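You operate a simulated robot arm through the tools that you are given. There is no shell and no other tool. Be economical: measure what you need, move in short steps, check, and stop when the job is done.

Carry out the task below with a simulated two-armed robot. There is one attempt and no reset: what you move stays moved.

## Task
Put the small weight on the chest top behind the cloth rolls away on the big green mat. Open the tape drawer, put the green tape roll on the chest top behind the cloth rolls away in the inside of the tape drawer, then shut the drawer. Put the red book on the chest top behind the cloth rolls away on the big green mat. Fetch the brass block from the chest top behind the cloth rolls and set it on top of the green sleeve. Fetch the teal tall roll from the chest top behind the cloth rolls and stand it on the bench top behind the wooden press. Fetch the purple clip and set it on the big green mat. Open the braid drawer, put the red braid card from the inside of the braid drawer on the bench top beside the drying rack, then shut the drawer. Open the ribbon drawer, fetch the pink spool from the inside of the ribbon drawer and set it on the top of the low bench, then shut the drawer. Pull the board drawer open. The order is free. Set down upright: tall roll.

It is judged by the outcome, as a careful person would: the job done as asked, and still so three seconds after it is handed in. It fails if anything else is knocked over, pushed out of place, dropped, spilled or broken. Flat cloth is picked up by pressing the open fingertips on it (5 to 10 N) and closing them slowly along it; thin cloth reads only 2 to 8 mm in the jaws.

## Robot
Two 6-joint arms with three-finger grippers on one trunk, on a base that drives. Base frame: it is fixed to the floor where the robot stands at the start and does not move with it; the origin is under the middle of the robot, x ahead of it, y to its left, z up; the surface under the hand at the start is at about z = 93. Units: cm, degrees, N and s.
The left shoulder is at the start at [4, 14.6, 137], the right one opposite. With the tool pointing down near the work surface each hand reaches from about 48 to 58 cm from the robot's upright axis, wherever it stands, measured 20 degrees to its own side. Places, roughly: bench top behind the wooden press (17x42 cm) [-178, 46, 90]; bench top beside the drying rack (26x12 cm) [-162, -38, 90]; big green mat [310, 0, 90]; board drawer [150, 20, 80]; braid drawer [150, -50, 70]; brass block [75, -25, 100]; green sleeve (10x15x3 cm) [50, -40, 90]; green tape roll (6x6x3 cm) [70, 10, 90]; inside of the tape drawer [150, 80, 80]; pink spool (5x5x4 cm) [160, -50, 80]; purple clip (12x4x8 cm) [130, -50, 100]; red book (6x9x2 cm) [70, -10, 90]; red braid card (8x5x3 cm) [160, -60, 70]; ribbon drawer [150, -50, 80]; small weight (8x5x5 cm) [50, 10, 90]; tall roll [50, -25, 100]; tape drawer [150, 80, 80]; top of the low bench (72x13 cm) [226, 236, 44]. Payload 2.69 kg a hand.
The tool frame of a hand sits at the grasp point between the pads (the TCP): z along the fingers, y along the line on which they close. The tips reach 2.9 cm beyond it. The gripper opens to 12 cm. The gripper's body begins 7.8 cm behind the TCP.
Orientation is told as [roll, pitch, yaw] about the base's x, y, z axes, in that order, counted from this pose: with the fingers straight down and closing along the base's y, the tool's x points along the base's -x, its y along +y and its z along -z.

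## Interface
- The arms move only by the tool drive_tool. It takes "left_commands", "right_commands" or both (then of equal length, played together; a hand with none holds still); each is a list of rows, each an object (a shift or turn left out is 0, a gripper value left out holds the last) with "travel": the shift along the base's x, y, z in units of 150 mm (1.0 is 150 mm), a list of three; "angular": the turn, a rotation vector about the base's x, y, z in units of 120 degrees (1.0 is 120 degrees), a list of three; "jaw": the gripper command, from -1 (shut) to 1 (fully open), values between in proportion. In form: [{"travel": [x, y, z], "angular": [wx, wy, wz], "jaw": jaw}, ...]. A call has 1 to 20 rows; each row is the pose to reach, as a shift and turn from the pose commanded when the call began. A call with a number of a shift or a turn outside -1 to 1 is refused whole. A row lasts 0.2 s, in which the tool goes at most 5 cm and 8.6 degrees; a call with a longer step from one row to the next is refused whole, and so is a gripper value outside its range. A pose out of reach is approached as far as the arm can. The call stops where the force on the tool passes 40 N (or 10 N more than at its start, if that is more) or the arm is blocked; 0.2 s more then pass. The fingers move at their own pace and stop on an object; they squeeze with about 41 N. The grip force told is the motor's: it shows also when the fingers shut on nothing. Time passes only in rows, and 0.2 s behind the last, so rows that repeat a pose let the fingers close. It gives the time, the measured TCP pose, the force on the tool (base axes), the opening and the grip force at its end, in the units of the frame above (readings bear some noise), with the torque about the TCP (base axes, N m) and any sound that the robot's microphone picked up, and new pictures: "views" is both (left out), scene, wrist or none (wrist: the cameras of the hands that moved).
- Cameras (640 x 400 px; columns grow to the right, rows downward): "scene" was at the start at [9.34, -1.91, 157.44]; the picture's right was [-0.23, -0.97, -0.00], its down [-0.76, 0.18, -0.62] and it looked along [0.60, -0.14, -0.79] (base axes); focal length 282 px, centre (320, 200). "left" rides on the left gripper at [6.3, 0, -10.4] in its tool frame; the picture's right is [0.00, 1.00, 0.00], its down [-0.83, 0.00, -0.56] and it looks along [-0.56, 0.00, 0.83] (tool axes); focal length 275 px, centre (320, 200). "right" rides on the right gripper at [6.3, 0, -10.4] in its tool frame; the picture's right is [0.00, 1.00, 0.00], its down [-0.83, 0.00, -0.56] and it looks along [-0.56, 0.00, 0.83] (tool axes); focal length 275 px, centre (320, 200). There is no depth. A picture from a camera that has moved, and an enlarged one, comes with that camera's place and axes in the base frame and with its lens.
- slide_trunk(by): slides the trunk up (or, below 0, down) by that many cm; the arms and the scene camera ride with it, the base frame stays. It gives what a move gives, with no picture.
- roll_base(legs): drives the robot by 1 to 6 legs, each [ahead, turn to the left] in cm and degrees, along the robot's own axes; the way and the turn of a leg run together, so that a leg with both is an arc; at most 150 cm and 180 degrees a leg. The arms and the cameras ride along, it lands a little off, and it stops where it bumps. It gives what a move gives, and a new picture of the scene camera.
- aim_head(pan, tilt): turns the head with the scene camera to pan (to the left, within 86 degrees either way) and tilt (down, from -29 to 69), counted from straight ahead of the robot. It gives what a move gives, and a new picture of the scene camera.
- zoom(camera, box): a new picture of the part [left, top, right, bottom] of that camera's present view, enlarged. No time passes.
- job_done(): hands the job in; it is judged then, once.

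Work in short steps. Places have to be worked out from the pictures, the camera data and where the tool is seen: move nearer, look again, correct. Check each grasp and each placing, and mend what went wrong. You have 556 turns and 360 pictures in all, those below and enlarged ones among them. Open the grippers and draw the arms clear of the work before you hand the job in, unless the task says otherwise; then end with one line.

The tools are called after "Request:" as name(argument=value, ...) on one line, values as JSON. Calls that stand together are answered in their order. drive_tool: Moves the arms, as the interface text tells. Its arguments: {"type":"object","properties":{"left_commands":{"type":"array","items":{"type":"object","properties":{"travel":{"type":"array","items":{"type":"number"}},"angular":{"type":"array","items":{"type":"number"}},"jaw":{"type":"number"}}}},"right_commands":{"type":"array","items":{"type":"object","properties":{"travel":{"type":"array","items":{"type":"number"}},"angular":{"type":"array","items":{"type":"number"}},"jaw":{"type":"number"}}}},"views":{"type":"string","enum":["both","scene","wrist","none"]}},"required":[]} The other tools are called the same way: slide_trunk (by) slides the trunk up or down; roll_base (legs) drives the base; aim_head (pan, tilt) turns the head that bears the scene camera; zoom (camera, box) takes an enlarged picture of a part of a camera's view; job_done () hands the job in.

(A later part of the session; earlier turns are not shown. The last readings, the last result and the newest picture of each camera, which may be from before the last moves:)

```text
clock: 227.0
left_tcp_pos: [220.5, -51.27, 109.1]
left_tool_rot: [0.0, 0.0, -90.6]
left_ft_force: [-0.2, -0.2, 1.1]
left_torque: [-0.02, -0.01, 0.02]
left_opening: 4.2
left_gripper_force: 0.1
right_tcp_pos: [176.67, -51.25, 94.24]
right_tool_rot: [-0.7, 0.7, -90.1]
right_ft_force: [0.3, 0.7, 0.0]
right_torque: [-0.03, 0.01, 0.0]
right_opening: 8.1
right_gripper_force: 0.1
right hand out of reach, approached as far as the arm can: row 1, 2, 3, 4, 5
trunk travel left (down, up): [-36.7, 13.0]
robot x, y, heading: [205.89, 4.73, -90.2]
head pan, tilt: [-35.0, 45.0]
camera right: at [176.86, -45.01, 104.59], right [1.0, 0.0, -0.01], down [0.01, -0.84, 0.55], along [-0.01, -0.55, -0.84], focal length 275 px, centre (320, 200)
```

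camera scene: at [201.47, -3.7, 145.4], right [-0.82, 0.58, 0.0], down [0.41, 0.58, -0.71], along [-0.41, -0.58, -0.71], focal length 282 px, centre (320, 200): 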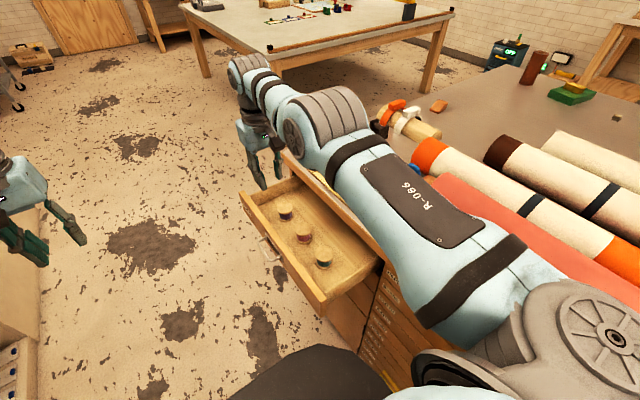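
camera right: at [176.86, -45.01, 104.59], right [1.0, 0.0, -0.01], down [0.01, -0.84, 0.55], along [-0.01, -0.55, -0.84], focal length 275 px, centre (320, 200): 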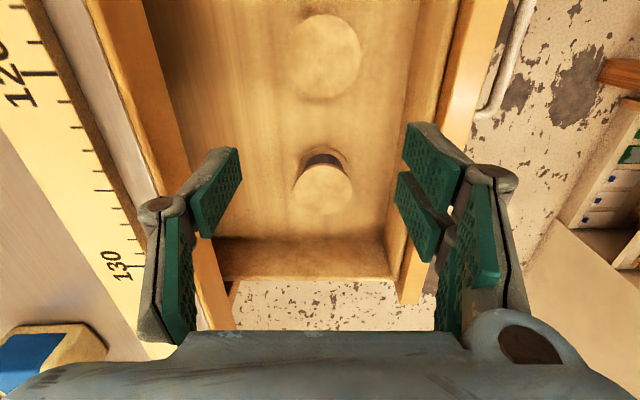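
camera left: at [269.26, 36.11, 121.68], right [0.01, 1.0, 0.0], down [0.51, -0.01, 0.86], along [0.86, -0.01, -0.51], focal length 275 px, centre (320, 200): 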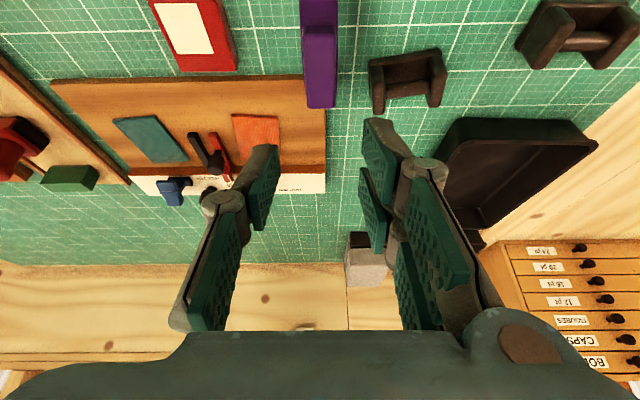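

Pink spool at [177,-47.1]. I back the base 4 cm to line up, then check.

Request:
roll_base(legs=[[-4, 0]])

Request:
drive_tool(right_commands=[{"travel": [0.02, 0, -0.15], "jaw": 0.2}, {"travel": [0.02, 0, -0.3]}, {"travel": [0.02, 0, -0.3]}], views="wrist")

```text
clock: 227.8
left_tcp_pos: [220.66, -48.19, 108.48]
left_tool_rot: [0.1, 0.4, -90.7]
left_ft_force: [-0.1, -0.4, -1.4]
left_torque: [0.1, -0.01, 0.02]
left_opening: 4.2
left_gripper_force: 0.2
right_tcp_pos: [176.68, -48.03, 93.74]
right_tool_rot: [-0.7, 1.2, -90.1]
right_ft_force: [0.9, -0.6, -1.0]
right_torque: [0.07, -0.04, -0.05]
right_opening: 8.08
right_gripper_force: 0.0
trunk travel left (down, up): [-36.7, 13.0]
robot x, y, heading: [206.09, 8.26, -89.8]
head pan, tilt: [-35.0, 45.0]
camera scene: at [201.46, -1.28, 145.29], right [-0.82, 0.57, 0.0], down [0.41, 0.58, -0.7], along [-0.41, -0.57, -0.71], focal length 282 px, centre (320, 200)
```

scene: 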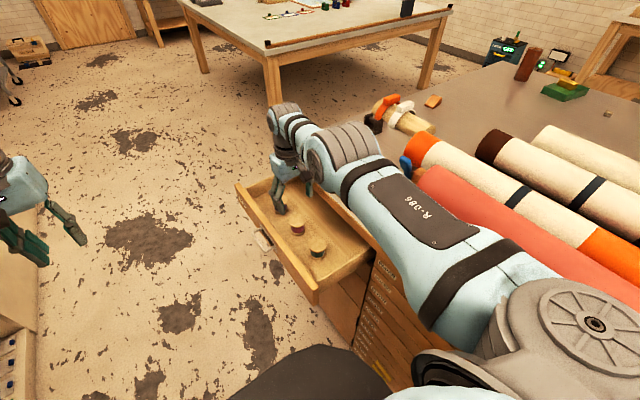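

```text
clock: 228.6
left_tcp_pos: [220.68, -47.44, 109.04]
left_tool_rot: [0.0, -0.1, -90.5]
left_ft_force: [-0.7, 0.1, -0.2]
left_torque: [-0.02, -0.02, 0.0]
left_opening: 4.18
left_gripper_force: 0.0
right_tcp_pos: [177.31, -46.62, 89.69]
right_tool_rot: [-0.6, 0.7, -90.0]
right_ft_force: [-0.4, 1.2, 0.2]
right_torque: [0.02, 0.01, -0.02]
right_opening: 7.2
right_gripper_force: 0.1
right hand out of reach, approached as far as the arm can: row 2, 3
trunk travel left (down, up): [-36.7, 13.0]
robot x, y, heading: [205.78, 8.58, -89.9]
head pan, tilt: [-35.0, 45.0]
camera right: at [177.44, -40.45, 100.18], right [1.0, 0.0, -0.01], down [0.01, -0.84, 0.55], along [-0.01, -0.55, -0.84], focal length 275 px, centre (320, 200)
```

right: 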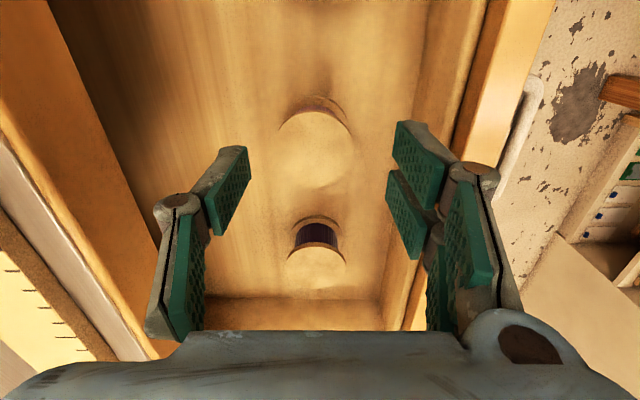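

The spool's top is at z≈84.2. I fine-adjust xy and lower via the trunk by 5.3 cm (pure vertical), then close.

Request:
drive_tool(right_commands=[{"travel": [-0.02, -0.025, 0]}, {"travel": [-0.02, -0.025, 0]}], views="none")

Request:
slide_trunk(by=-5.3)

Request:
drive_tool(right_commands=[{"jaw": -0.2}, {"jaw": -1}, {"jaw": -1}, {"jaw": -1}], views="wrist")

```text
clock: 229.2
left_tcp_pos: [220.65, -47.31, 109.13]
left_tool_rot: [0.0, 0.0, -90.7]
left_ft_force: [-0.4, 0.4, 0.8]
left_torque: [0.02, 0.0, -0.01]
left_opening: 4.19
left_gripper_force: 0.0
right_tcp_pos: [176.94, -46.78, 89.76]
right_tool_rot: [-0.6, 0.8, -90.1]
right_ft_force: [0.4, -0.5, 0.3]
right_torque: [0.01, -0.03, -0.01]
right_opening: 7.23
right_gripper_force: 0.1
right hand out of reach, approached as far as the arm can: row 1, 2
trunk travel left (down, up): [-36.7, 13.0]
robot x, y, heading: [206.39, 8.37, -90.1]
head pan, tilt: [-35.0, 45.0]
```

```text
clock: 230.2
left_tcp_pos: [220.74, -47.34, 103.62]
left_tool_rot: [0.0, -0.1, -90.6]
left_ft_force: [-1.3, -0.1, -0.6]
left_torque: [0.01, -0.01, -0.03]
left_opening: 4.2
left_gripper_force: 0.1
right_tcp_pos: [177.03, -46.68, 84.49]
right_tool_rot: [-0.6, 0.9, -90.1]
right_ft_force: [0.3, -0.7, -0.3]
right_torque: [0.03, 0.0, 0.02]
right_opening: 7.22
right_gripper_force: 0.1
trunk travel left (down, up): [-31.4, 18.3]
robot x, y, heading: [206.25, 8.67, -90.1]
head pan, tilt: [-35.0, 45.0]
```

```text
clock: 231.2
left_tcp_pos: [220.7, -47.33, 103.67]
left_tool_rot: [0.0, 0.0, -90.6]
left_ft_force: [0.5, -0.5, -0.1]
left_torque: [0.01, -0.02, 0.02]
left_opening: 4.2
left_gripper_force: 0.0
right_tcp_pos: [177.03, -46.74, 84.61]
right_tool_rot: [-0.6, 0.7, -90.1]
right_ft_force: [-0.7, 0.2, 2.0]
right_torque: [-0.02, -0.02, 0.02]
right_opening: 4.62
right_gripper_force: 40.6
trunk travel left (down, up): [-31.4, 18.3]
robot x, y, heading: [205.88, 8.32, -89.9]
head pan, tilt: [-35.0, 45.0]
camera right: at [177.23, -40.52, 94.99], right [1.0, 0.0, -0.01], down [0.01, -0.84, 0.55], along [-0.01, -0.55, -0.84], focal length 275 px, centre (320, 200)
```

right: 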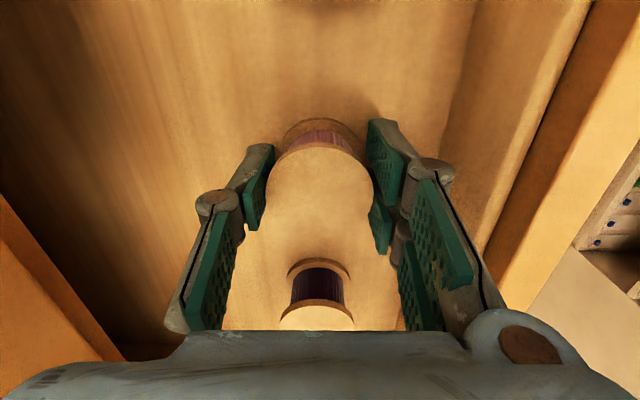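

Pink spool gripped (4.6 cm). I raise it vertically with the trunk, then move out past the open drawer front.

Request:
slide_trunk(by=13.3)

Request:
drive_tool(right_commands=[{"travel": [0.25, 0, 0.05]}, {"travel": [0.5, 0, 0.05]}, {"travel": [0.75, 0, 0.05]}, {"travel": [1.0, 0, 0.05]}, {"travel": [1.0, 0, 0.05]}], views="none")

Request:
drive_tool(right_commands=[{"travel": [0.2, 0, 0]}, {"travel": [0.35, 0, 0]}, {"travel": [0.35, 0, 0]}], views="both")

```text
clock: 232.8
left_tcp_pos: [220.7, -47.45, 117.07]
left_tool_rot: [0.1, 0.1, -90.6]
left_ft_force: [0.0, -0.3, 0.4]
left_torque: [0.02, 0.0, 0.01]
left_opening: 4.23
left_gripper_force: 0.1
right_tcp_pos: [176.99, -46.84, 97.96]
right_tool_rot: [-0.7, 0.7, -90.2]
right_ft_force: [-0.8, 0.2, -0.8]
right_torque: [0.0, 0.01, 0.0]
right_opening: 4.64
right_gripper_force: 41.0
trunk travel left (down, up): [-44.7, 5.0]
robot x, y, heading: [206.2, 8.55, -90.1]
head pan, tilt: [-35.0, 45.0]
```

```text
clock: 234.0
left_tcp_pos: [220.71, -47.31, 117.08]
left_tool_rot: [0.1, 0.0, -90.5]
left_ft_force: [0.1, 1.1, -0.6]
left_torque: [-0.03, -0.04, -0.02]
left_opening: 4.19
left_gripper_force: 0.0
right_tcp_pos: [192.19, -46.99, 98.65]
right_tool_rot: [-0.8, 0.8, -90.1]
right_ft_force: [0.3, -0.2, -0.4]
right_torque: [-0.04, 0.01, 0.01]
right_opening: 4.62
right_gripper_force: 41.3
trunk travel left (down, up): [-44.7, 5.0]
robot x, y, heading: [206.06, 8.67, -89.9]
head pan, tilt: [-35.0, 45.0]
```

```text
clock: 234.8
left_tcp_pos: [220.66, -47.32, 117.19]
left_tool_rot: [-0.1, 0.0, -90.7]
left_ft_force: [-0.2, 0.4, -0.1]
left_torque: [-0.03, -0.03, 0.0]
left_opening: 4.2
left_gripper_force: 0.1
right_tcp_pos: [197.1, -46.05, 98.78]
right_tool_rot: [-0.5, 0.7, -90.1]
right_ft_force: [-0.3, 0.3, -0.1]
right_torque: [-0.02, -0.01, 0.03]
right_opening: 4.63
right_gripper_force: 41.3
right hand out of reach, approached as far as the arm can: row 1, 2, 3
trunk travel left (down, up): [-44.7, 5.0]
robot x, y, heading: [206.55, 8.88, -90.2]
head pan, tilt: [-35.0, 45.0]
camera scene: at [201.38, -0.31, 153.47], right [-0.82, 0.57, 0.0], down [0.41, 0.58, -0.71], along [-0.41, -0.58, -0.71], focal length 282 px, centre (320, 200)
camera right: at [197.19, -39.82, 109.26], right [1.0, 0.0, -0.01], down [0.01, -0.84, 0.55], along [-0.01, -0.55, -0.84], focal length 275 px, centre (320, 200)
```

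scene: 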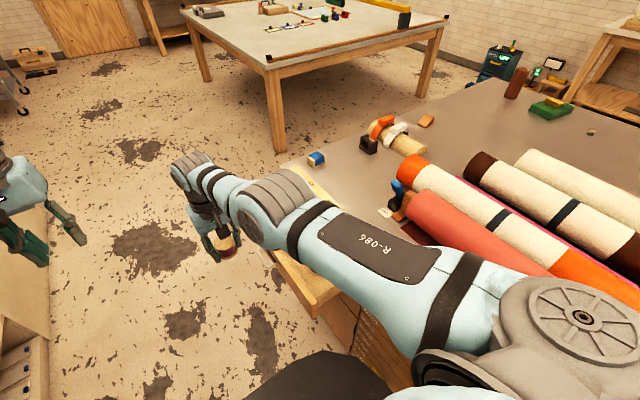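
right: 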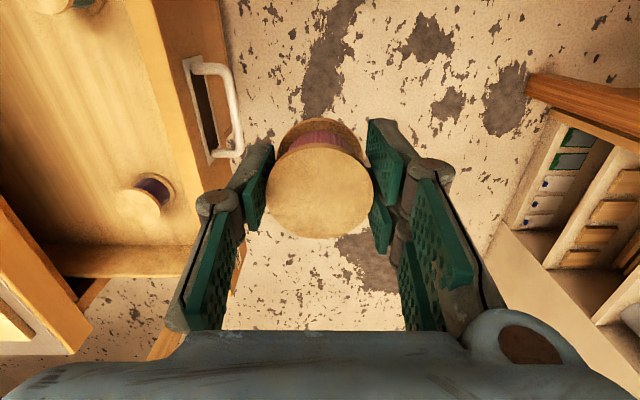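

The bar is at [189.3,-46.4,85]. I drive 3.5 cm forward, lower the trunk 8 cm and put the closed hand's outer finger level with the bar.

Request:
roll_base(legs=[[3.5, 0]])

Request:
slide_trunk(by=-8)

Request:
drive_tool(right_commands=[{"travel": [0, 0.1, -0.12]}, {"travel": [0, 0.18, -0.25]}, {"travel": [0, 0.18, -0.25]}], views="wrist")

```text
clock: 235.7
left_tcp_pos: [220.62, -50.24, 117.39]
left_tool_rot: [0.0, -0.2, -90.6]
left_ft_force: [0.3, 0.9, -0.9]
left_torque: [-0.06, -0.01, 0.01]
left_opening: 4.2
left_gripper_force: 0.0
right_tcp_pos: [197.08, -49.06, 99.16]
right_tool_rot: [-0.5, 0.3, -90.1]
right_ft_force: [-0.5, 1.3, 0.5]
right_torque: [-0.06, -0.05, 0.0]
right_opening: 4.59
right_gripper_force: 41.1
trunk travel left (down, up): [-44.7, 5.0]
robot x, y, heading: [206.22, 4.98, -90.1]
head pan, tilt: [-35.0, 45.0]
camera scene: at [201.46, -2.98, 153.52], right [-0.82, 0.57, 0.0], down [0.41, 0.57, -0.71], along [-0.41, -0.58, -0.7], focal length 282 px, centre (320, 200)
```

scene: 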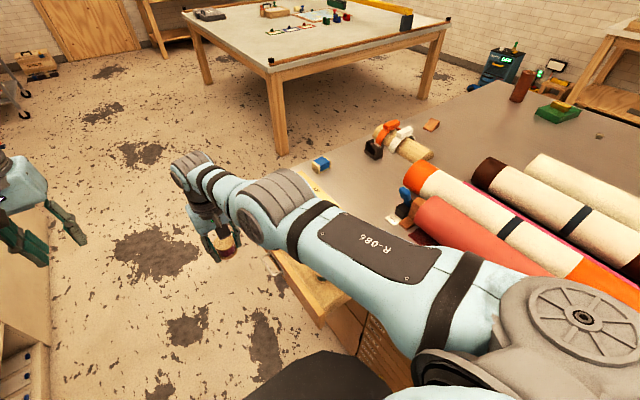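

```text
clock: 236.8
left_tcp_pos: [220.67, -50.87, 109.04]
left_tool_rot: [-0.1, 0.1, -90.5]
left_ft_force: [0.0, 0.0, 0.5]
left_torque: [0.01, -0.03, 0.02]
left_opening: 4.22
left_gripper_force: 0.1
right_tcp_pos: [197.1, -49.63, 90.6]
right_tool_rot: [-0.6, 0.7, -90.0]
right_ft_force: [0.1, -0.7, -0.2]
right_torque: [0.02, 0.03, -0.04]
right_opening: 4.63
right_gripper_force: 41.1
trunk travel left (down, up): [-36.7, 13.0]
robot x, y, heading: [206.33, 4.78, -90.2]
head pan, tilt: [-35.0, 45.0]
```

```text
clock: 237.6
left_tcp_pos: [220.7, -50.73, 109.04]
left_tool_rot: [0.1, 0.0, -90.6]
left_ft_force: [0.4, 0.8, -1.1]
left_torque: [-0.02, 0.02, 0.01]
left_opening: 4.2
left_gripper_force: 0.0
right_tcp_pos: [197.3, -48.05, 86.46]
right_tool_rot: [-0.7, 0.6, -90.1]
right_ft_force: [-0.1, -0.6, 0.0]
right_torque: [0.04, -0.03, -0.01]
right_opening: 4.62
right_gripper_force: 40.7
right hand out of reach, approached as far as the arm can: row 1, 2, 3
trunk travel left (down, up): [-36.7, 13.0]
robot x, y, heading: [206.3, 5.09, -90.1]
head pan, tilt: [-35.0, 45.0]
camera right: at [197.54, -41.9, 96.94], right [1.0, 0.0, -0.01], down [0.01, -0.84, 0.55], along [-0.01, -0.55, -0.84], focal length 275 px, centre (320, 200)
```

right: 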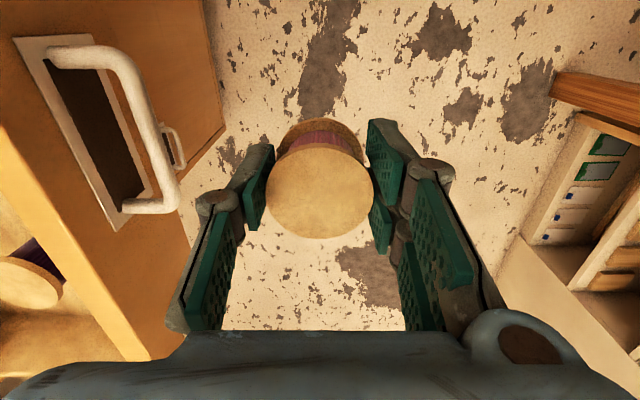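

Aligned with the handle bar. I push in −x to shut the drawer.

Request:
drive_tool(right_commands=[{"travel": [-0.15, 0, 0.03]}, {"travel": [-0.3, 0, 0.03]}, {"travel": [-0.45, 0, 0.03]}, {"travel": [-0.6, 0, 0.03]}, {"travel": [-0.75, 0, 0.03]}, {"travel": [-0.9, 0, 0.03]}, {"travel": [-1.0, 0, 0.03]}, {"travel": [-1.0, 0, 0.03]}], views="wrist")

```text
clock: 239.4
left_tcp_pos: [220.7, -50.88, 108.98]
left_tool_rot: [0.1, -0.1, -90.7]
left_ft_force: [-0.7, 1.1, 0.3]
left_torque: [0.0, -0.02, 0.01]
left_opening: 4.2
left_gripper_force: 0.0
right_tcp_pos: [182.13, -49.67, 86.67]
right_tool_rot: [-0.6, 0.8, -90.1]
right_ft_force: [-0.4, 0.1, -0.4]
right_torque: [-0.01, 0.0, 0.01]
right_opening: 4.61
right_gripper_force: 41.3
right hand out of reach, approached as far as the arm can: row 1, 2, 3, 4, 5, 6, 7, 8
trunk travel left (down, up): [-36.7, 13.0]
robot x, y, heading: [206.24, 5.06, -90.3]
head pan, tilt: [-35.0, 45.0]
camera right: at [182.41, -43.49, 97.06], right [1.0, 0.0, -0.01], down [0.01, -0.84, 0.55], along [-0.01, -0.55, -0.84], focal length 275 px, centre (320, 200)
```

right: 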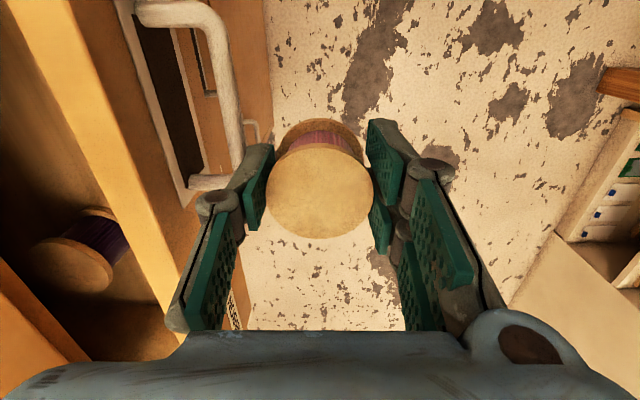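

The drawer is following. I continue pushing (correcting y back a little).

Request:
drive_tool(right_commands=[{"travel": [-0.1, 0.05, 0]}, {"travel": [-0.2, 0.08, 0]}, {"travel": [-0.3, 0.08, 0]}, {"travel": [-0.4, 0.08, 0]}, {"travel": [-0.48, 0.08, 0]}, {"travel": [-0.55, 0.08, 0]}, {"travel": [-0.6, 0.08, 0]}], views="wrist")

```text
clock: 241.0
left_tcp_pos: [221.32, -51.14, 108.73]
left_tool_rot: [-0.5, 0.0, -90.5]
left_ft_force: [-0.4, -0.7, -0.8]
left_torque: [0.02, 0.01, 0.01]
left_opening: 4.19
left_gripper_force: 0.1
right_tcp_pos: [174.19, -48.72, 86.61]
right_tool_rot: [-0.6, 1.2, -89.9]
right_ft_force: [38.4, -0.4, -14.8]
right_torque: [0.09, -1.42, 0.33]
right_opening: 4.59
right_gripper_force: 40.6
right hand out of reach, approached as far as the arm can: row 1, 2, 3, 4, 5
trunk travel left (down, up): [-36.7, 13.0]
robot x, y, heading: [206.26, 5.18, -89.7]
head pan, tilt: [-35.0, 45.0]
camera right: at [174.36, -42.54, 97.05], right [1.0, 0.01, -0.01], down [0.01, -0.84, 0.54], along [-0.01, -0.54, -0.84], focal length 275 px, centre (320, 200)
```

right: 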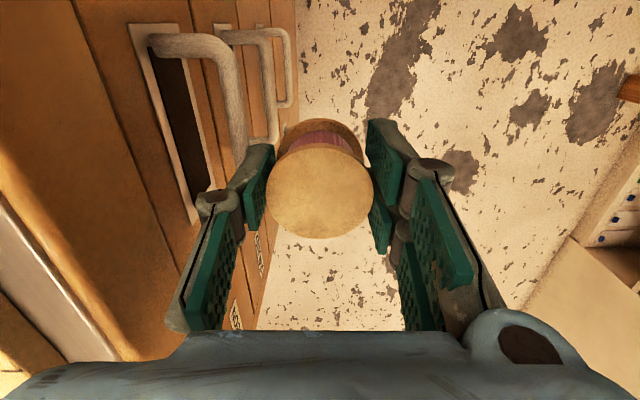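

Drawer shut. I retreat, raise the trunk, and go to the other side (y≈−94, facing +y) so that the left arm can work the braid drawer while the right keeps the spool.

Request:
drive_tool(right_commands=[{"travel": [0.2, 0, 0]}, {"travel": [0.5, 0, 0.1]}, {"travel": [0.8, -0.1, 0.25]}, {"travel": [1.0, -0.2, 0.4]}, {"travel": [1.0, -0.2, 0.55]}, {"travel": [1.0, -0.2, 0.55]}], views="none")

Request:
slide_trunk(by=13)

Request:
roll_base(legs=[[99, 0], [0, 180]])

```text
refused: row 3 steps farther than a row can; nothing moved
```

```text
clock: 242.6
left_tcp_pos: [220.73, -50.87, 122.01]
left_tool_rot: [-0.1, 0.1, -90.5]
left_ft_force: [-0.1, 0.4, -0.3]
left_torque: [0.01, -0.01, 0.01]
left_opening: 4.21
left_gripper_force: 0.1
right_tcp_pos: [173.26, -48.53, 99.74]
right_tool_rot: [-0.6, 0.6, -90.2]
right_ft_force: [-0.3, 0.1, -0.5]
right_torque: [-0.01, -0.01, 0.03]
right_opening: 4.6
right_gripper_force: 40.4
trunk travel left (down, up): [-49.7, 0.0]
robot x, y, heading: [206.43, 5.32, -90.2]
head pan, tilt: [-35.0, 45.0]
```

```text
clock: 255.4
left_tcp_pos: [185.79, -42.37, 122.06]
left_tool_rot: [0.0, 0.0, 94.5]
left_ft_force: [-0.8, 0.3, 0.4]
left_torque: [0.0, -0.02, 0.0]
left_opening: 4.21
left_gripper_force: 0.1
right_tcp_pos: [233.2, -40.77, 99.62]
right_tool_rot: [-0.5, 0.7, 94.9]
right_ft_force: [-0.2, -0.4, -0.5]
right_torque: [-0.02, 0.0, 0.0]
right_opening: 4.61
right_gripper_force: 40.9
trunk travel left (down, up): [-49.7, 0.0]
robot x, y, heading: [204.97, -96.86, 95.0]
head pan, tilt: [-35.0, 45.0]
camera scene: at [209.04, -87.82, 158.36], right [0.87, -0.5, 0.0], down [-0.35, -0.61, -0.71], along [0.35, 0.61, -0.71], focal length 282 px, centre (320, 200)
```

scene: 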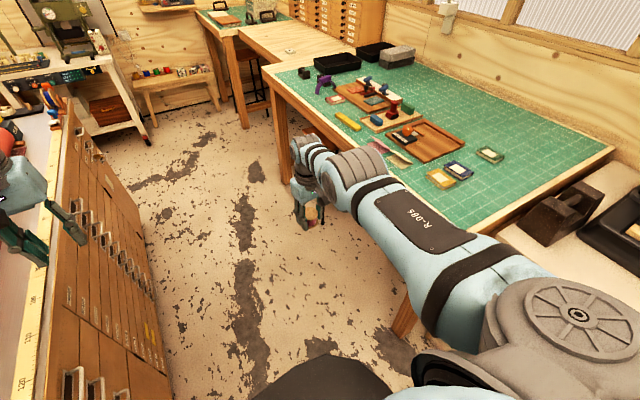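

Lucky there: the retraction was refused but the move stayed clear. The drawers are shut. I square the heading, then turn the head to view the left hand and drawers.

Request:
roll_base(legs=[[0, -5]])

Request:
aim_head(pan=35, tilt=45)

```text
clock: 256.3
left_tcp_pos: [190.24, -40.98, 121.88]
left_tool_rot: [-0.1, -0.1, 89.5]
left_ft_force: [-0.3, 1.0, -0.3]
left_torque: [0.02, 0.0, 0.01]
left_opening: 4.2
left_gripper_force: 0.0
right_tcp_pos: [237.74, -43.23, 99.73]
right_tool_rot: [-0.9, 0.6, 89.8]
right_ft_force: [0.8, 0.1, -0.2]
right_torque: [-0.04, 0.0, 0.01]
right_opening: 4.61
right_gripper_force: 41.2
trunk travel left (down, up): [-49.7, 0.0]
robot x, y, heading: [205.01, -96.85, 90.0]
head pan, tilt: [-35.0, 45.0]
camera scene: at [209.37, -88.15, 158.37], right [0.82, -0.57, 0.0], down [-0.4, -0.58, -0.71], along [0.41, 0.58, -0.71], focal length 282 px, centre (320, 200)
```

scene: 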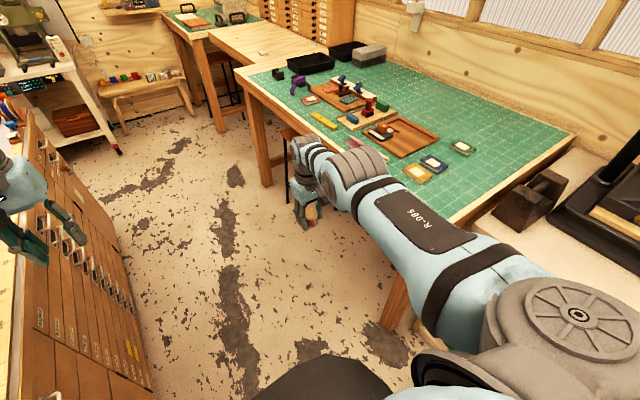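

```text
clock: 257.8
left_tcp_pos: [190.55, -41.01, 122.09]
left_tool_rot: [-0.1, 0.0, 89.6]
left_ft_force: [1.1, -0.5, 0.0]
left_torque: [-0.03, 0.03, -0.01]
left_opening: 4.2
left_gripper_force: 0.0
right_tcp_pos: [237.93, -43.25, 99.64]
right_tool_rot: [-0.5, 0.7, 90.0]
right_ft_force: [0.4, 0.6, -0.3]
right_torque: [0.02, -0.01, 0.0]
right_opening: 4.59
right_gripper_force: 41.6
trunk travel left (down, up): [-49.7, 0.0]
robot x, y, heading: [205.17, -97.09, 90.0]
head pan, tilt: [35.0, 45.0]
camera scene: at [200.4, -88.18, 158.36], right [0.82, 0.57, 0.0], down [0.41, -0.58, -0.71], along [-0.4, 0.58, -0.71], focal length 282 px, centre (320, 200)
```

scene: 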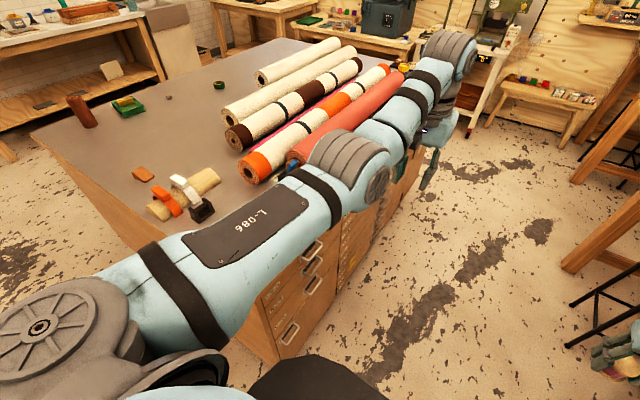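

I move 3 cm ahead and lower the trunk 21 cm (mirroring the ribbon geometry for the braid handle).

Request:
roll_base(legs=[[3, 0]])

Request:
slide_trunk(by=-21)

Request:
drive_tool(left_commands=[{"travel": [0.05, -0.1, 0], "angular": [0, 0.07, 0], "jaw": -0.4}, {"travel": [0.1, -0.2, 0], "angular": [0, 0.14, 0]}, {"travel": [0.1, -0.3, 0], "angular": [0, 0.21, 0]}, {"travel": [0.1, -0.4, 0], "angular": [0, 0.28, 0]}, {"travel": [0.05, -0.5, -0.1], "angular": [0, 0.35, 0]}, {"travel": [0, -0.5, -0.2], "angular": [0, 0.375, 0]}, {"travel": [0, -0.5, -0.2], "angular": [0, 0.375, 0]}], views="wrist")

```text
clock: 258.6
left_tcp_pos: [190.51, -38.61, 122.28]
left_tool_rot: [0.0, -0.2, 89.5]
left_ft_force: [-0.6, -0.3, 0.1]
left_torque: [0.07, -0.02, 0.02]
left_opening: 4.2
left_gripper_force: 0.0
right_tcp_pos: [237.99, -40.87, 99.87]
right_tool_rot: [-0.6, 0.4, 90.0]
right_ft_force: [0.2, -0.7, 0.9]
right_torque: [0.06, 0.01, -0.02]
right_opening: 4.59
right_gripper_force: 41.4
trunk travel left (down, up): [-49.7, 0.0]
robot x, y, heading: [205.15, -93.82, 90.1]
head pan, tilt: [35.0, 45.0]
camera scene: at [200.45, -85.94, 158.4], right [0.82, 0.57, 0.0], down [0.41, -0.58, -0.71], along [-0.41, 0.58, -0.7], focal length 282 px, centre (320, 200)
```

scene: 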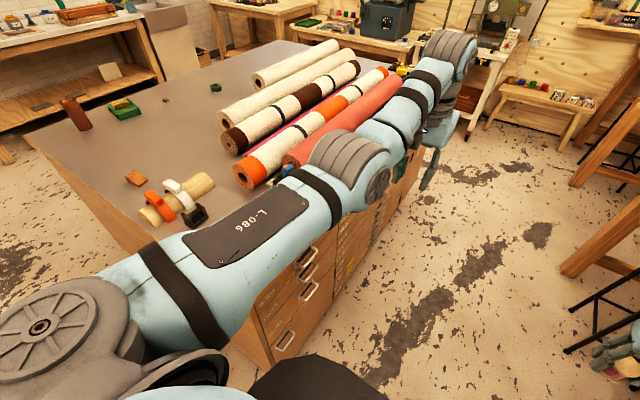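

```text
clock: 260.8
left_tcp_pos: [190.5, -38.09, 101.06]
left_tool_rot: [0.0, 0.0, 89.5]
left_ft_force: [0.4, 0.4, 1.0]
left_torque: [0.0, 0.01, -0.01]
left_opening: 4.19
left_gripper_force: 0.1
right_tcp_pos: [238.06, -40.34, 78.74]
right_tool_rot: [-0.6, 0.7, 90.0]
right_ft_force: [0.2, 0.1, 0.1]
right_torque: [-0.02, -0.02, -0.01]
right_opening: 4.6
right_gripper_force: 40.7
trunk travel left (down, up): [-28.7, 21.0]
robot x, y, heading: [205.34, -93.67, 90.1]
head pan, tilt: [35.0, 45.0]
```

```text
clock: 262.4
left_tcp_pos: [188.63, -41.45, 97.96]
left_tool_rot: [45.0, 0.4, 89.5]
left_ft_force: [-0.3, -0.6, 0.4]
left_torque: [-0.03, -0.03, -0.04]
left_opening: 3.61
left_gripper_force: 0.0
left hand out of reach, approached as far as the arm can: row 1, 2, 3, 4, 5, 6, 7
right_tcp_pos: [237.97, -40.38, 78.75]
right_tool_rot: [-0.6, 0.7, 89.9]
right_ft_force: [0.2, 0.3, -0.8]
right_torque: [0.01, 0.01, -0.02]
right_opening: 4.61
right_gripper_force: 41.1
trunk travel left (down, up): [-28.7, 21.0]
robot x, y, heading: [205.23, -94.07, 89.9]
head pan, tilt: [35.0, 45.0]
camera left: at [195.9, -47.66, 105.33], right [-0.71, 0.01, 0.71], down [0.4, 0.83, 0.38], along [-0.58, 0.56, -0.59], focal length 275 px, centre (320, 200)
```

left: 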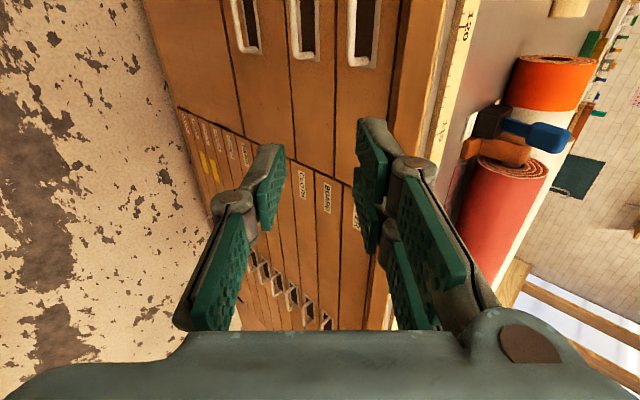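

Braid bar ≈[170.8,-46.8,75.7]. I go to a standoff along the tool axis.

Request:
drive_tool(left_commands=[{"travel": [-0.12, -0.08, -0.2], "jaw": -0.5}, {"travel": [-0.25, -0.16, -0.4]}, {"travel": [-0.38, -0.25, -0.6]}, {"travel": [-0.52, -0.357, -0.8]}, {"travel": [-0.7, -0.357, -0.99]}, {"travel": [-0.7, -0.357, -0.99]}], views="wrist")

```text
clock: 263.8
left_tcp_pos: [178.01, -46.76, 82.98]
left_tool_rot: [44.9, 0.4, 89.6]
left_ft_force: [-0.6, -0.5, 0.0]
left_torque: [0.02, -0.03, -0.04]
left_opening: 3.0
left_gripper_force: 0.0
right_tcp_pos: [237.98, -40.39, 78.71]
right_tool_rot: [-0.7, 0.6, 90.0]
right_ft_force: [0.0, -0.3, -0.4]
right_torque: [-0.01, 0.03, 0.0]
right_opening: 4.59
right_gripper_force: 40.8
trunk travel left (down, up): [-28.7, 21.0]
robot x, y, heading: [204.98, -94.09, 89.8]
head pan, tilt: [35.0, 45.0]
camera left: at [185.25, -53.03, 90.3], right [-0.71, 0.01, 0.71], down [0.4, 0.83, 0.39], along [-0.58, 0.56, -0.59], focal length 275 px, centre (320, 200)
```

left: 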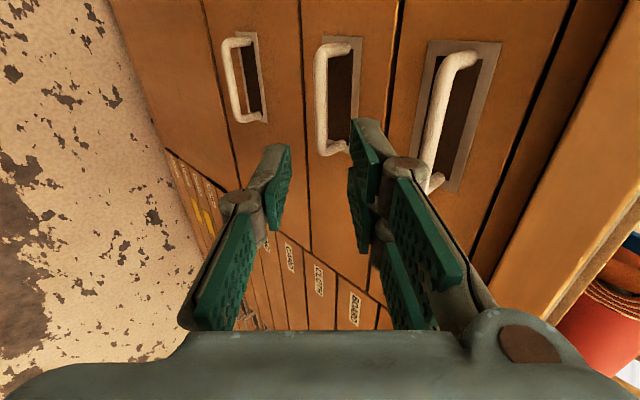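

The braid bar is right on the tool axis. Advance along it.

Request:
drive_tool(left_commands=[{"travel": [-0.15, 0, -0.15]}, {"travel": [-0.3, 0, -0.3]}, {"travel": [-0.38, 0, -0.38]}, {"travel": [-0.44, 0, -0.44]}, {"travel": [-0.44, 0, -0.44]}], views="wrist")

```text
clock: 265.0
left_tcp_pos: [171.57, -46.62, 76.26]
left_tool_rot: [45.0, 0.2, 89.6]
left_ft_force: [0.4, -0.4, 0.0]
left_torque: [0.04, -0.03, 0.02]
left_opening: 2.98
left_gripper_force: 0.0
right_tcp_pos: [238.03, -40.36, 78.74]
right_tool_rot: [-0.6, 0.7, 90.0]
right_ft_force: [-0.4, 0.5, 0.2]
right_torque: [0.0, 0.02, 0.0]
right_opening: 4.59
right_gripper_force: 40.8
trunk travel left (down, up): [-28.7, 21.0]
robot x, y, heading: [205.57, -93.91, 89.9]
head pan, tilt: [35.0, 45.0]
camera left: at [178.73, -52.89, 83.71], right [-0.71, 0.01, 0.71], down [0.4, 0.83, 0.39], along [-0.58, 0.56, -0.59], focal length 275 px, centre (320, 200)
```

left: 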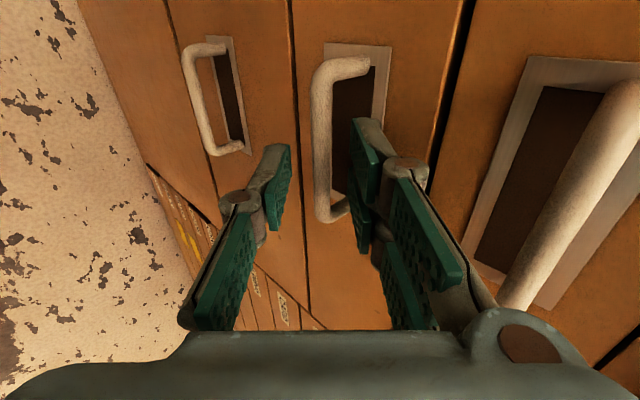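

The bar sits between the fingers. Close and pull.

Request:
drive_tool(left_commands=[{"jaw": -1}, {"jaw": -1}, {"jaw": -1}], views="none")

Request:
drive_tool(left_commands=[{"travel": [0.1, 0, 0]}, {"travel": [0.25, 0, 0]}, {"travel": [0.4, 0, 0]}, {"travel": [0.55, 0, 0]}, {"travel": [0.7, 0, 0]}, {"travel": [0.85, 0, 0]}, {"travel": [1.0, 0, 0]}, {"travel": [1.0, 0, 0]}], views="wrist")

```text
clock: 265.8
left_tcp_pos: [171.5, -46.63, 76.43]
left_tool_rot: [45.1, 0.1, 89.6]
left_ft_force: [-0.9, 1.5, 3.5]
left_torque: [0.79, 0.09, 0.82]
left_opening: 0.85
left_gripper_force: 35.9
right_tcp_pos: [238.03, -40.4, 78.71]
right_tool_rot: [-0.7, 0.7, 90.0]
right_ft_force: [-0.3, -0.2, -1.0]
right_torque: [0.05, 0.0, -0.02]
right_opening: 4.59
right_gripper_force: 41.4
trunk travel left (down, up): [-28.7, 21.0]
robot x, y, heading: [204.91, -93.9, 90.1]
head pan, tilt: [35.0, 45.0]
```

```text
clock: 267.6
left_tcp_pos: [186.34, -46.55, 76.35]
left_tool_rot: [45.1, 0.2, 89.7]
left_ft_force: [-0.8, 21.4, 17.0]
left_torque: [1.51, 0.29, 0.16]
left_opening: 0.85
left_gripper_force: 36.0
right_tcp_pos: [238.05, -40.47, 78.66]
right_tool_rot: [-0.6, 0.8, 89.9]
right_ft_force: [-0.4, 1.2, -1.5]
right_torque: [-0.01, 0.0, 0.0]
right_opening: 4.56
right_gripper_force: 40.7
trunk travel left (down, up): [-28.7, 21.0]
robot x, y, heading: [204.93, -93.68, 90.1]
head pan, tilt: [35.0, 45.0]
camera left: at [193.56, -52.82, 83.71], right [-0.7, 0.01, 0.71], down [0.4, 0.83, 0.39], along [-0.59, 0.56, -0.59], focal length 275 px, centre (320, 200)
```

left: 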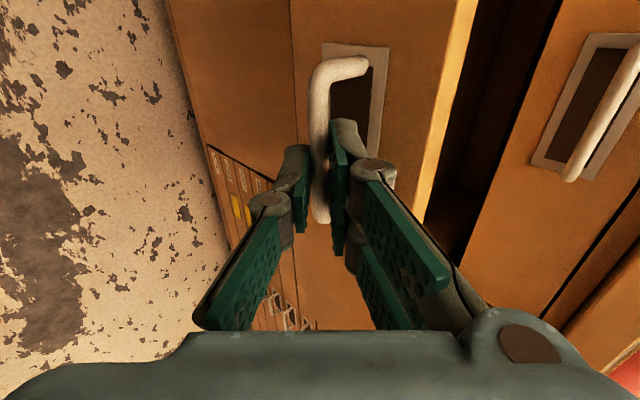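

15 cm open. I pull a further 6 cm.

Request:
drive_tool(left_commands=[{"travel": [0.1, 0, 0]}, {"travel": [0.2, 0, 0]}, {"travel": [0.3, 0, 0]}, {"travel": [0.4, 0, 0]}, {"travel": [0.4, 0, 0]}], views="scene")

```text
clock: 268.8
left_tcp_pos: [189.81, -46.79, 76.28]
left_tool_rot: [44.8, 0.4, 89.5]
left_ft_force: [0.1, 31.8, 3.4]
left_torque: [1.33, 0.04, 0.31]
left_opening: 0.89
left_gripper_force: 36.8
left hand out of reach, approached as far as the arm can: row 2, 3, 4, 5
right_tcp_pos: [237.99, -39.96, 78.36]
right_tool_rot: [-0.6, 1.0, 89.9]
right_ft_force: [0.3, 0.1, -0.6]
right_torque: [0.02, 0.02, -0.02]
right_opening: 4.56
right_gripper_force: 41.1
trunk travel left (down, up): [-28.7, 21.0]
robot x, y, heading: [205.0, -93.78, 90.1]
head pan, tilt: [35.0, 45.0]
camera scene: at [200.48, -84.67, 137.36], right [0.82, 0.57, 0.0], down [0.41, -0.58, -0.7], along [-0.41, 0.58, -0.71], focal length 282 px, centre (320, 200)
```

scene: 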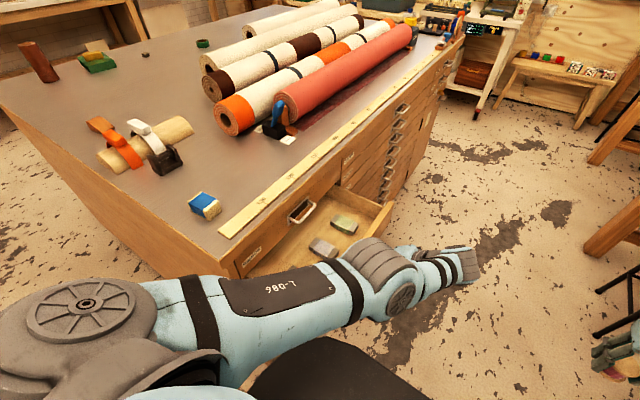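

Request:
zoom(camera="scene", box=[250, 180, 410, 290])

```text
3.64 times, centred on (330, 235) of scene
camera zoom: at [200.48, -84.67, 137.36], right [0.82, 0.57, 0.0], down [0.41, -0.58, -0.7], along [-0.41, 0.58, -0.71], focal length 1024 px, centre (284, 73)
```

zoom: 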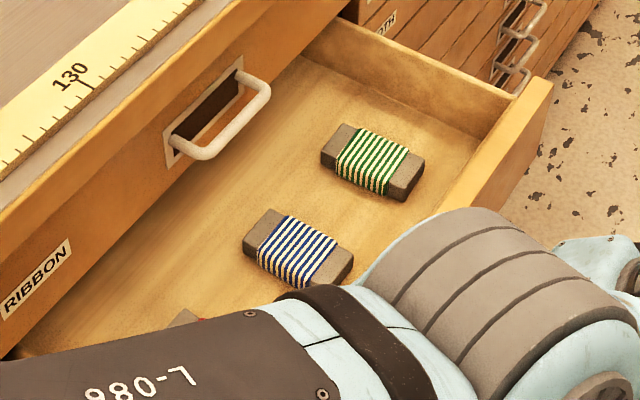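

The red braid card is the third one, at ≈[175,-57], close to the chest face. I release the handle and come up over the drawer, untilting, to push the front further out from inside.

Request:
drive_tool(left_commands=[{"jaw": -0.4}, {"jaw": -0.4}, {"travel": [0.15, 0, 0.15]}, {"travel": [0.3, 0.1, 0.35]}, {"travel": [0.3, 0.2, 0.6], "angular": [0, -0.07, 0]}, {"travel": [0.25, 0.3, 0.8], "angular": [0, -0.14, 0]}, {"travel": [0.2, 0.4, 1.0], "angular": [0, -0.21, 0]}, {"travel": [0.2, 0.5, 1.0], "angular": [0, -0.28, 0], "jaw": -1}, {"travel": [0.2, 0.5, 1.0], "angular": [0, -0.35, 0]}, {"travel": [0.2, 0.5, 1.0], "angular": [0, -0.373, 0]}, {"travel": [0.2, 0.5, 1.0], "angular": [0, -0.373, 0]}], views="both")

```text
clock: 271.2
left_tcp_pos: [193.12, -37.39, 91.33]
left_tool_rot: [0.2, 0.1, 89.4]
left_ft_force: [0.3, 0.0, 0.6]
left_torque: [0.02, -0.01, 0.01]
left_opening: 0.04
left_gripper_force: 28.1
left hand out of reach, approached as far as the arm can: row 3, 4, 5, 6, 7, 8, 9, 10, 11
right_tcp_pos: [237.97, -40.31, 78.63]
right_tool_rot: [-0.6, 0.6, 89.9]
right_ft_force: [0.1, 0.1, 0.1]
right_torque: [-0.01, 0.03, 0.0]
right_opening: 4.58
right_gripper_force: 41.4
trunk travel left (down, up): [-28.7, 21.0]
robot x, y, heading: [205.04, -93.99, 90.0]
head pan, tilt: [35.0, 45.0]
camera scene: at [200.47, -85.24, 137.41], right [0.82, 0.57, 0.0], down [0.41, -0.58, -0.71], along [-0.41, 0.58, -0.71], focal length 282 px, centre (320, 200)
camera left: at [192.84, -43.67, 101.73], right [-1.0, 0.01, 0.0], down [0.01, 0.83, 0.56], along [0.01, 0.56, -0.83], focal length 275 px, centre (320, 200)
```

scene: 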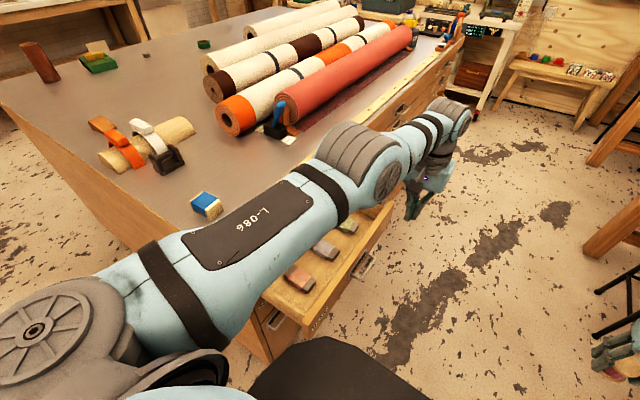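
left: 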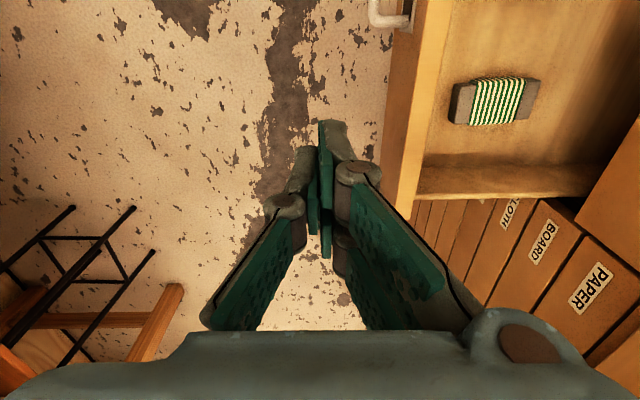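

Cards are visible now. I insert the closed fingertips just inside the drawer front at [181.5,-42] between the green and blue cards.

Request:
drive_tool(left_commands=[{"travel": [-0.25, -0.1, 0]}, {"travel": [-0.5, -0.2, 0]}, {"travel": [-0.77, -0.31, 0]}, {"travel": [-0.77, -0.31, -0.2]}, {"travel": [-0.77, -0.31, -0.4]}, {"travel": [-0.77, -0.31, -0.6]}, {"travel": [-0.77, -0.31, -0.73]}, {"travel": [-0.77, -0.31, -0.73]}], views="wrist")

```text
clock: 273.0
left_tcp_pos: [181.39, -38.59, 79.48]
left_tool_rot: [0.2, 0.0, 89.5]
left_ft_force: [0.0, 0.9, 0.5]
left_torque: [0.03, 0.04, 0.0]
left_opening: 0.0
left_gripper_force: 28.9
left hand out of reach, approached as far as the arm can: row 1, 2, 3, 4, 5, 6, 7, 8
right_tcp_pos: [237.95, -40.33, 78.84]
right_tool_rot: [-0.6, 0.7, 90.0]
right_ft_force: [0.6, 0.1, -0.9]
right_torque: [0.02, 0.02, 0.0]
right_opening: 4.56
right_gripper_force: 41.4
trunk travel left (down, up): [-28.7, 21.0]
robot x, y, heading: [205.24, -94.1, 90.0]
head pan, tilt: [35.0, 45.0]
camera left: at [181.18, -44.89, 89.97], right [-1.0, 0.01, 0.0], down [0.01, 0.83, 0.55], along [0.0, 0.55, -0.83], focal length 275 px, centre (320, 200)
```

left: 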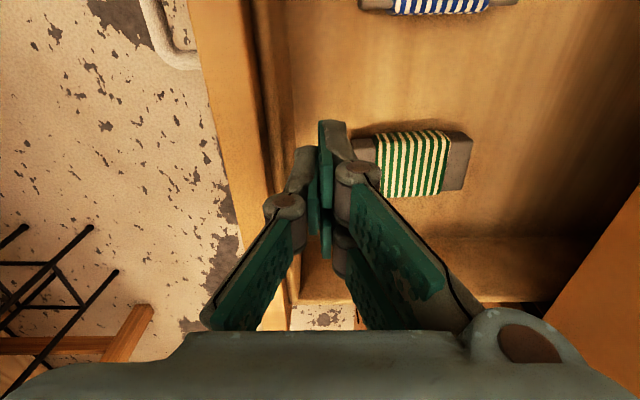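

Inside with no contact. I push +x to open the drawer further.

Request:
drive_tool(left_commands=[{"travel": [0.15, 0, 0]}, {"travel": [0.3, 0, 0]}, {"travel": [0.45, 0, 0]}, {"travel": [0.6, 0, 0]}, {"travel": [0.7, 0, 0]}, {"travel": [0.7, 0, 0]}], views="wrist")

```text
clock: 274.0
left_tcp_pos: [188.56, -38.48, 79.62]
left_tool_rot: [1.3, -0.4, 90.2]
left_ft_force: [-6.9, 0.7, -2.0]
left_torque: [0.01, 0.16, 0.05]
left_opening: 0.0
left_gripper_force: 28.2
left hand out of reach, approached as far as the arm can: row 5
right_tcp_pos: [237.65, -40.24, 78.79]
right_tool_rot: [-0.8, 0.8, 90.3]
right_ft_force: [0.3, 0.4, -0.9]
right_torque: [-0.02, 0.02, 0.01]
right_opening: 4.57
right_gripper_force: 40.7
trunk travel left (down, up): [-28.7, 21.0]
robot x, y, heading: [204.85, -94.05, 90.5]
head pan, tilt: [35.0, 45.0]
stopped in row 5 (left hand): the force on the tool passed its limit at 52 N (the readings are from after the stop); the commanded pose is now the measured one
camera left: at [188.66, -44.85, 89.94], right [-1.0, 0.0, 0.02], down [0.01, 0.83, 0.56], along [-0.02, 0.56, -0.83], focal length 275 px, centre (320, 200)
```

left: 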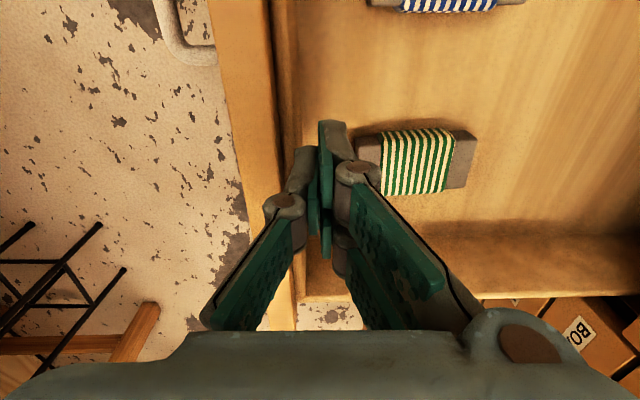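

The drawer is now at full extension (~25 cm); cards at x≈182. I raise the hand and back the base 13 cm to line up with the red card at y≈−57.

Request:
drive_tool(left_commands=[{"travel": [-0.1, 0, 0.1]}, {"travel": [-0.2, 0, 0.4]}, {"travel": [-0.3, 0, 0.7]}, {"travel": [-0.35, 0, 0.95]}, {"travel": [-0.35, 0, 0.95]}], views="none")

Request:
roll_base(legs=[[0, -0.5], [-13, 0]])

Request:
zoom(camera="left", box=[0, 0, 640, 400])

```text
clock: 275.2
left_tcp_pos: [183.43, -38.53, 93.84]
left_tool_rot: [1.2, -0.4, 90.2]
left_ft_force: [0.9, 0.5, -0.3]
left_torque: [-0.01, -0.03, 0.02]
left_opening: 0.0
left_gripper_force: 28.3
right_tcp_pos: [237.8, -40.27, 78.72]
right_tool_rot: [-0.7, 0.7, 90.1]
right_ft_force: [-0.4, 0.2, -0.1]
right_torque: [0.0, 0.05, -0.01]
right_opening: 4.56
right_gripper_force: 41.1
trunk travel left (down, up): [-28.7, 21.0]
robot x, y, heading: [205.62, -94.26, 90.4]
head pan, tilt: [35.0, 45.0]
```

```text
clock: 276.8
left_tcp_pos: [183.85, -51.14, 93.82]
left_tool_rot: [1.1, -0.3, 89.6]
left_ft_force: [0.1, -0.7, 1.4]
left_torque: [0.0, -0.01, 0.03]
left_opening: 0.02
left_gripper_force: 28.5
right_tcp_pos: [238.17, -53.27, 78.63]
right_tool_rot: [-0.6, 0.8, 89.7]
right_ft_force: [-0.2, -0.7, -0.1]
right_torque: [-0.03, 0.0, 0.03]
right_opening: 4.59
right_gripper_force: 40.4
trunk travel left (down, up): [-28.7, 21.0]
robot x, y, heading: [205.23, -106.88, 89.9]
head pan, tilt: [35.0, 45.0]
camera scene: at [200.42, -97.98, 137.39], right [0.82, 0.57, 0.0], down [0.4, -0.58, -0.71], along [-0.4, 0.58, -0.71], focal length 282 px, centre (320, 200)
```

scene: 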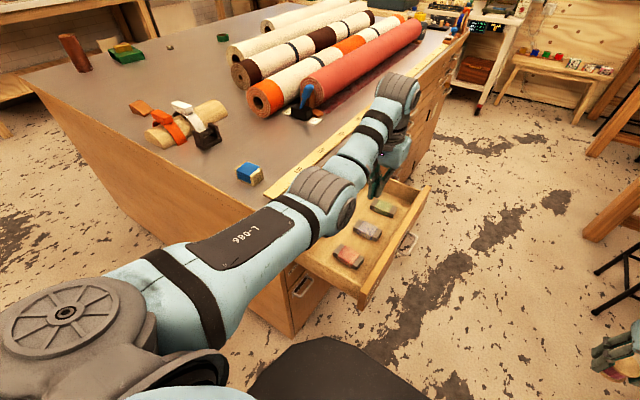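

```text
1.00 times, centred on (320, 200) of left (not enlarged: the box is as wide or as high as the picture)
camera zoom: at [183.95, -57.48, 104.16], right [-1.0, 0.01, 0.02], down [0.02, 0.83, 0.56], along [-0.01, 0.56, -0.83], focal length 275 px, centre (320, 200)
```

zoom: 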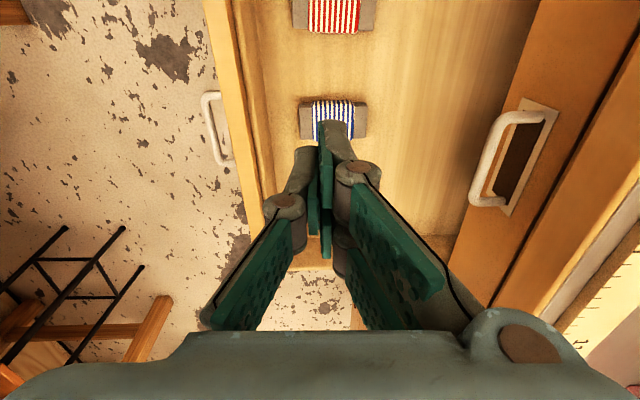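

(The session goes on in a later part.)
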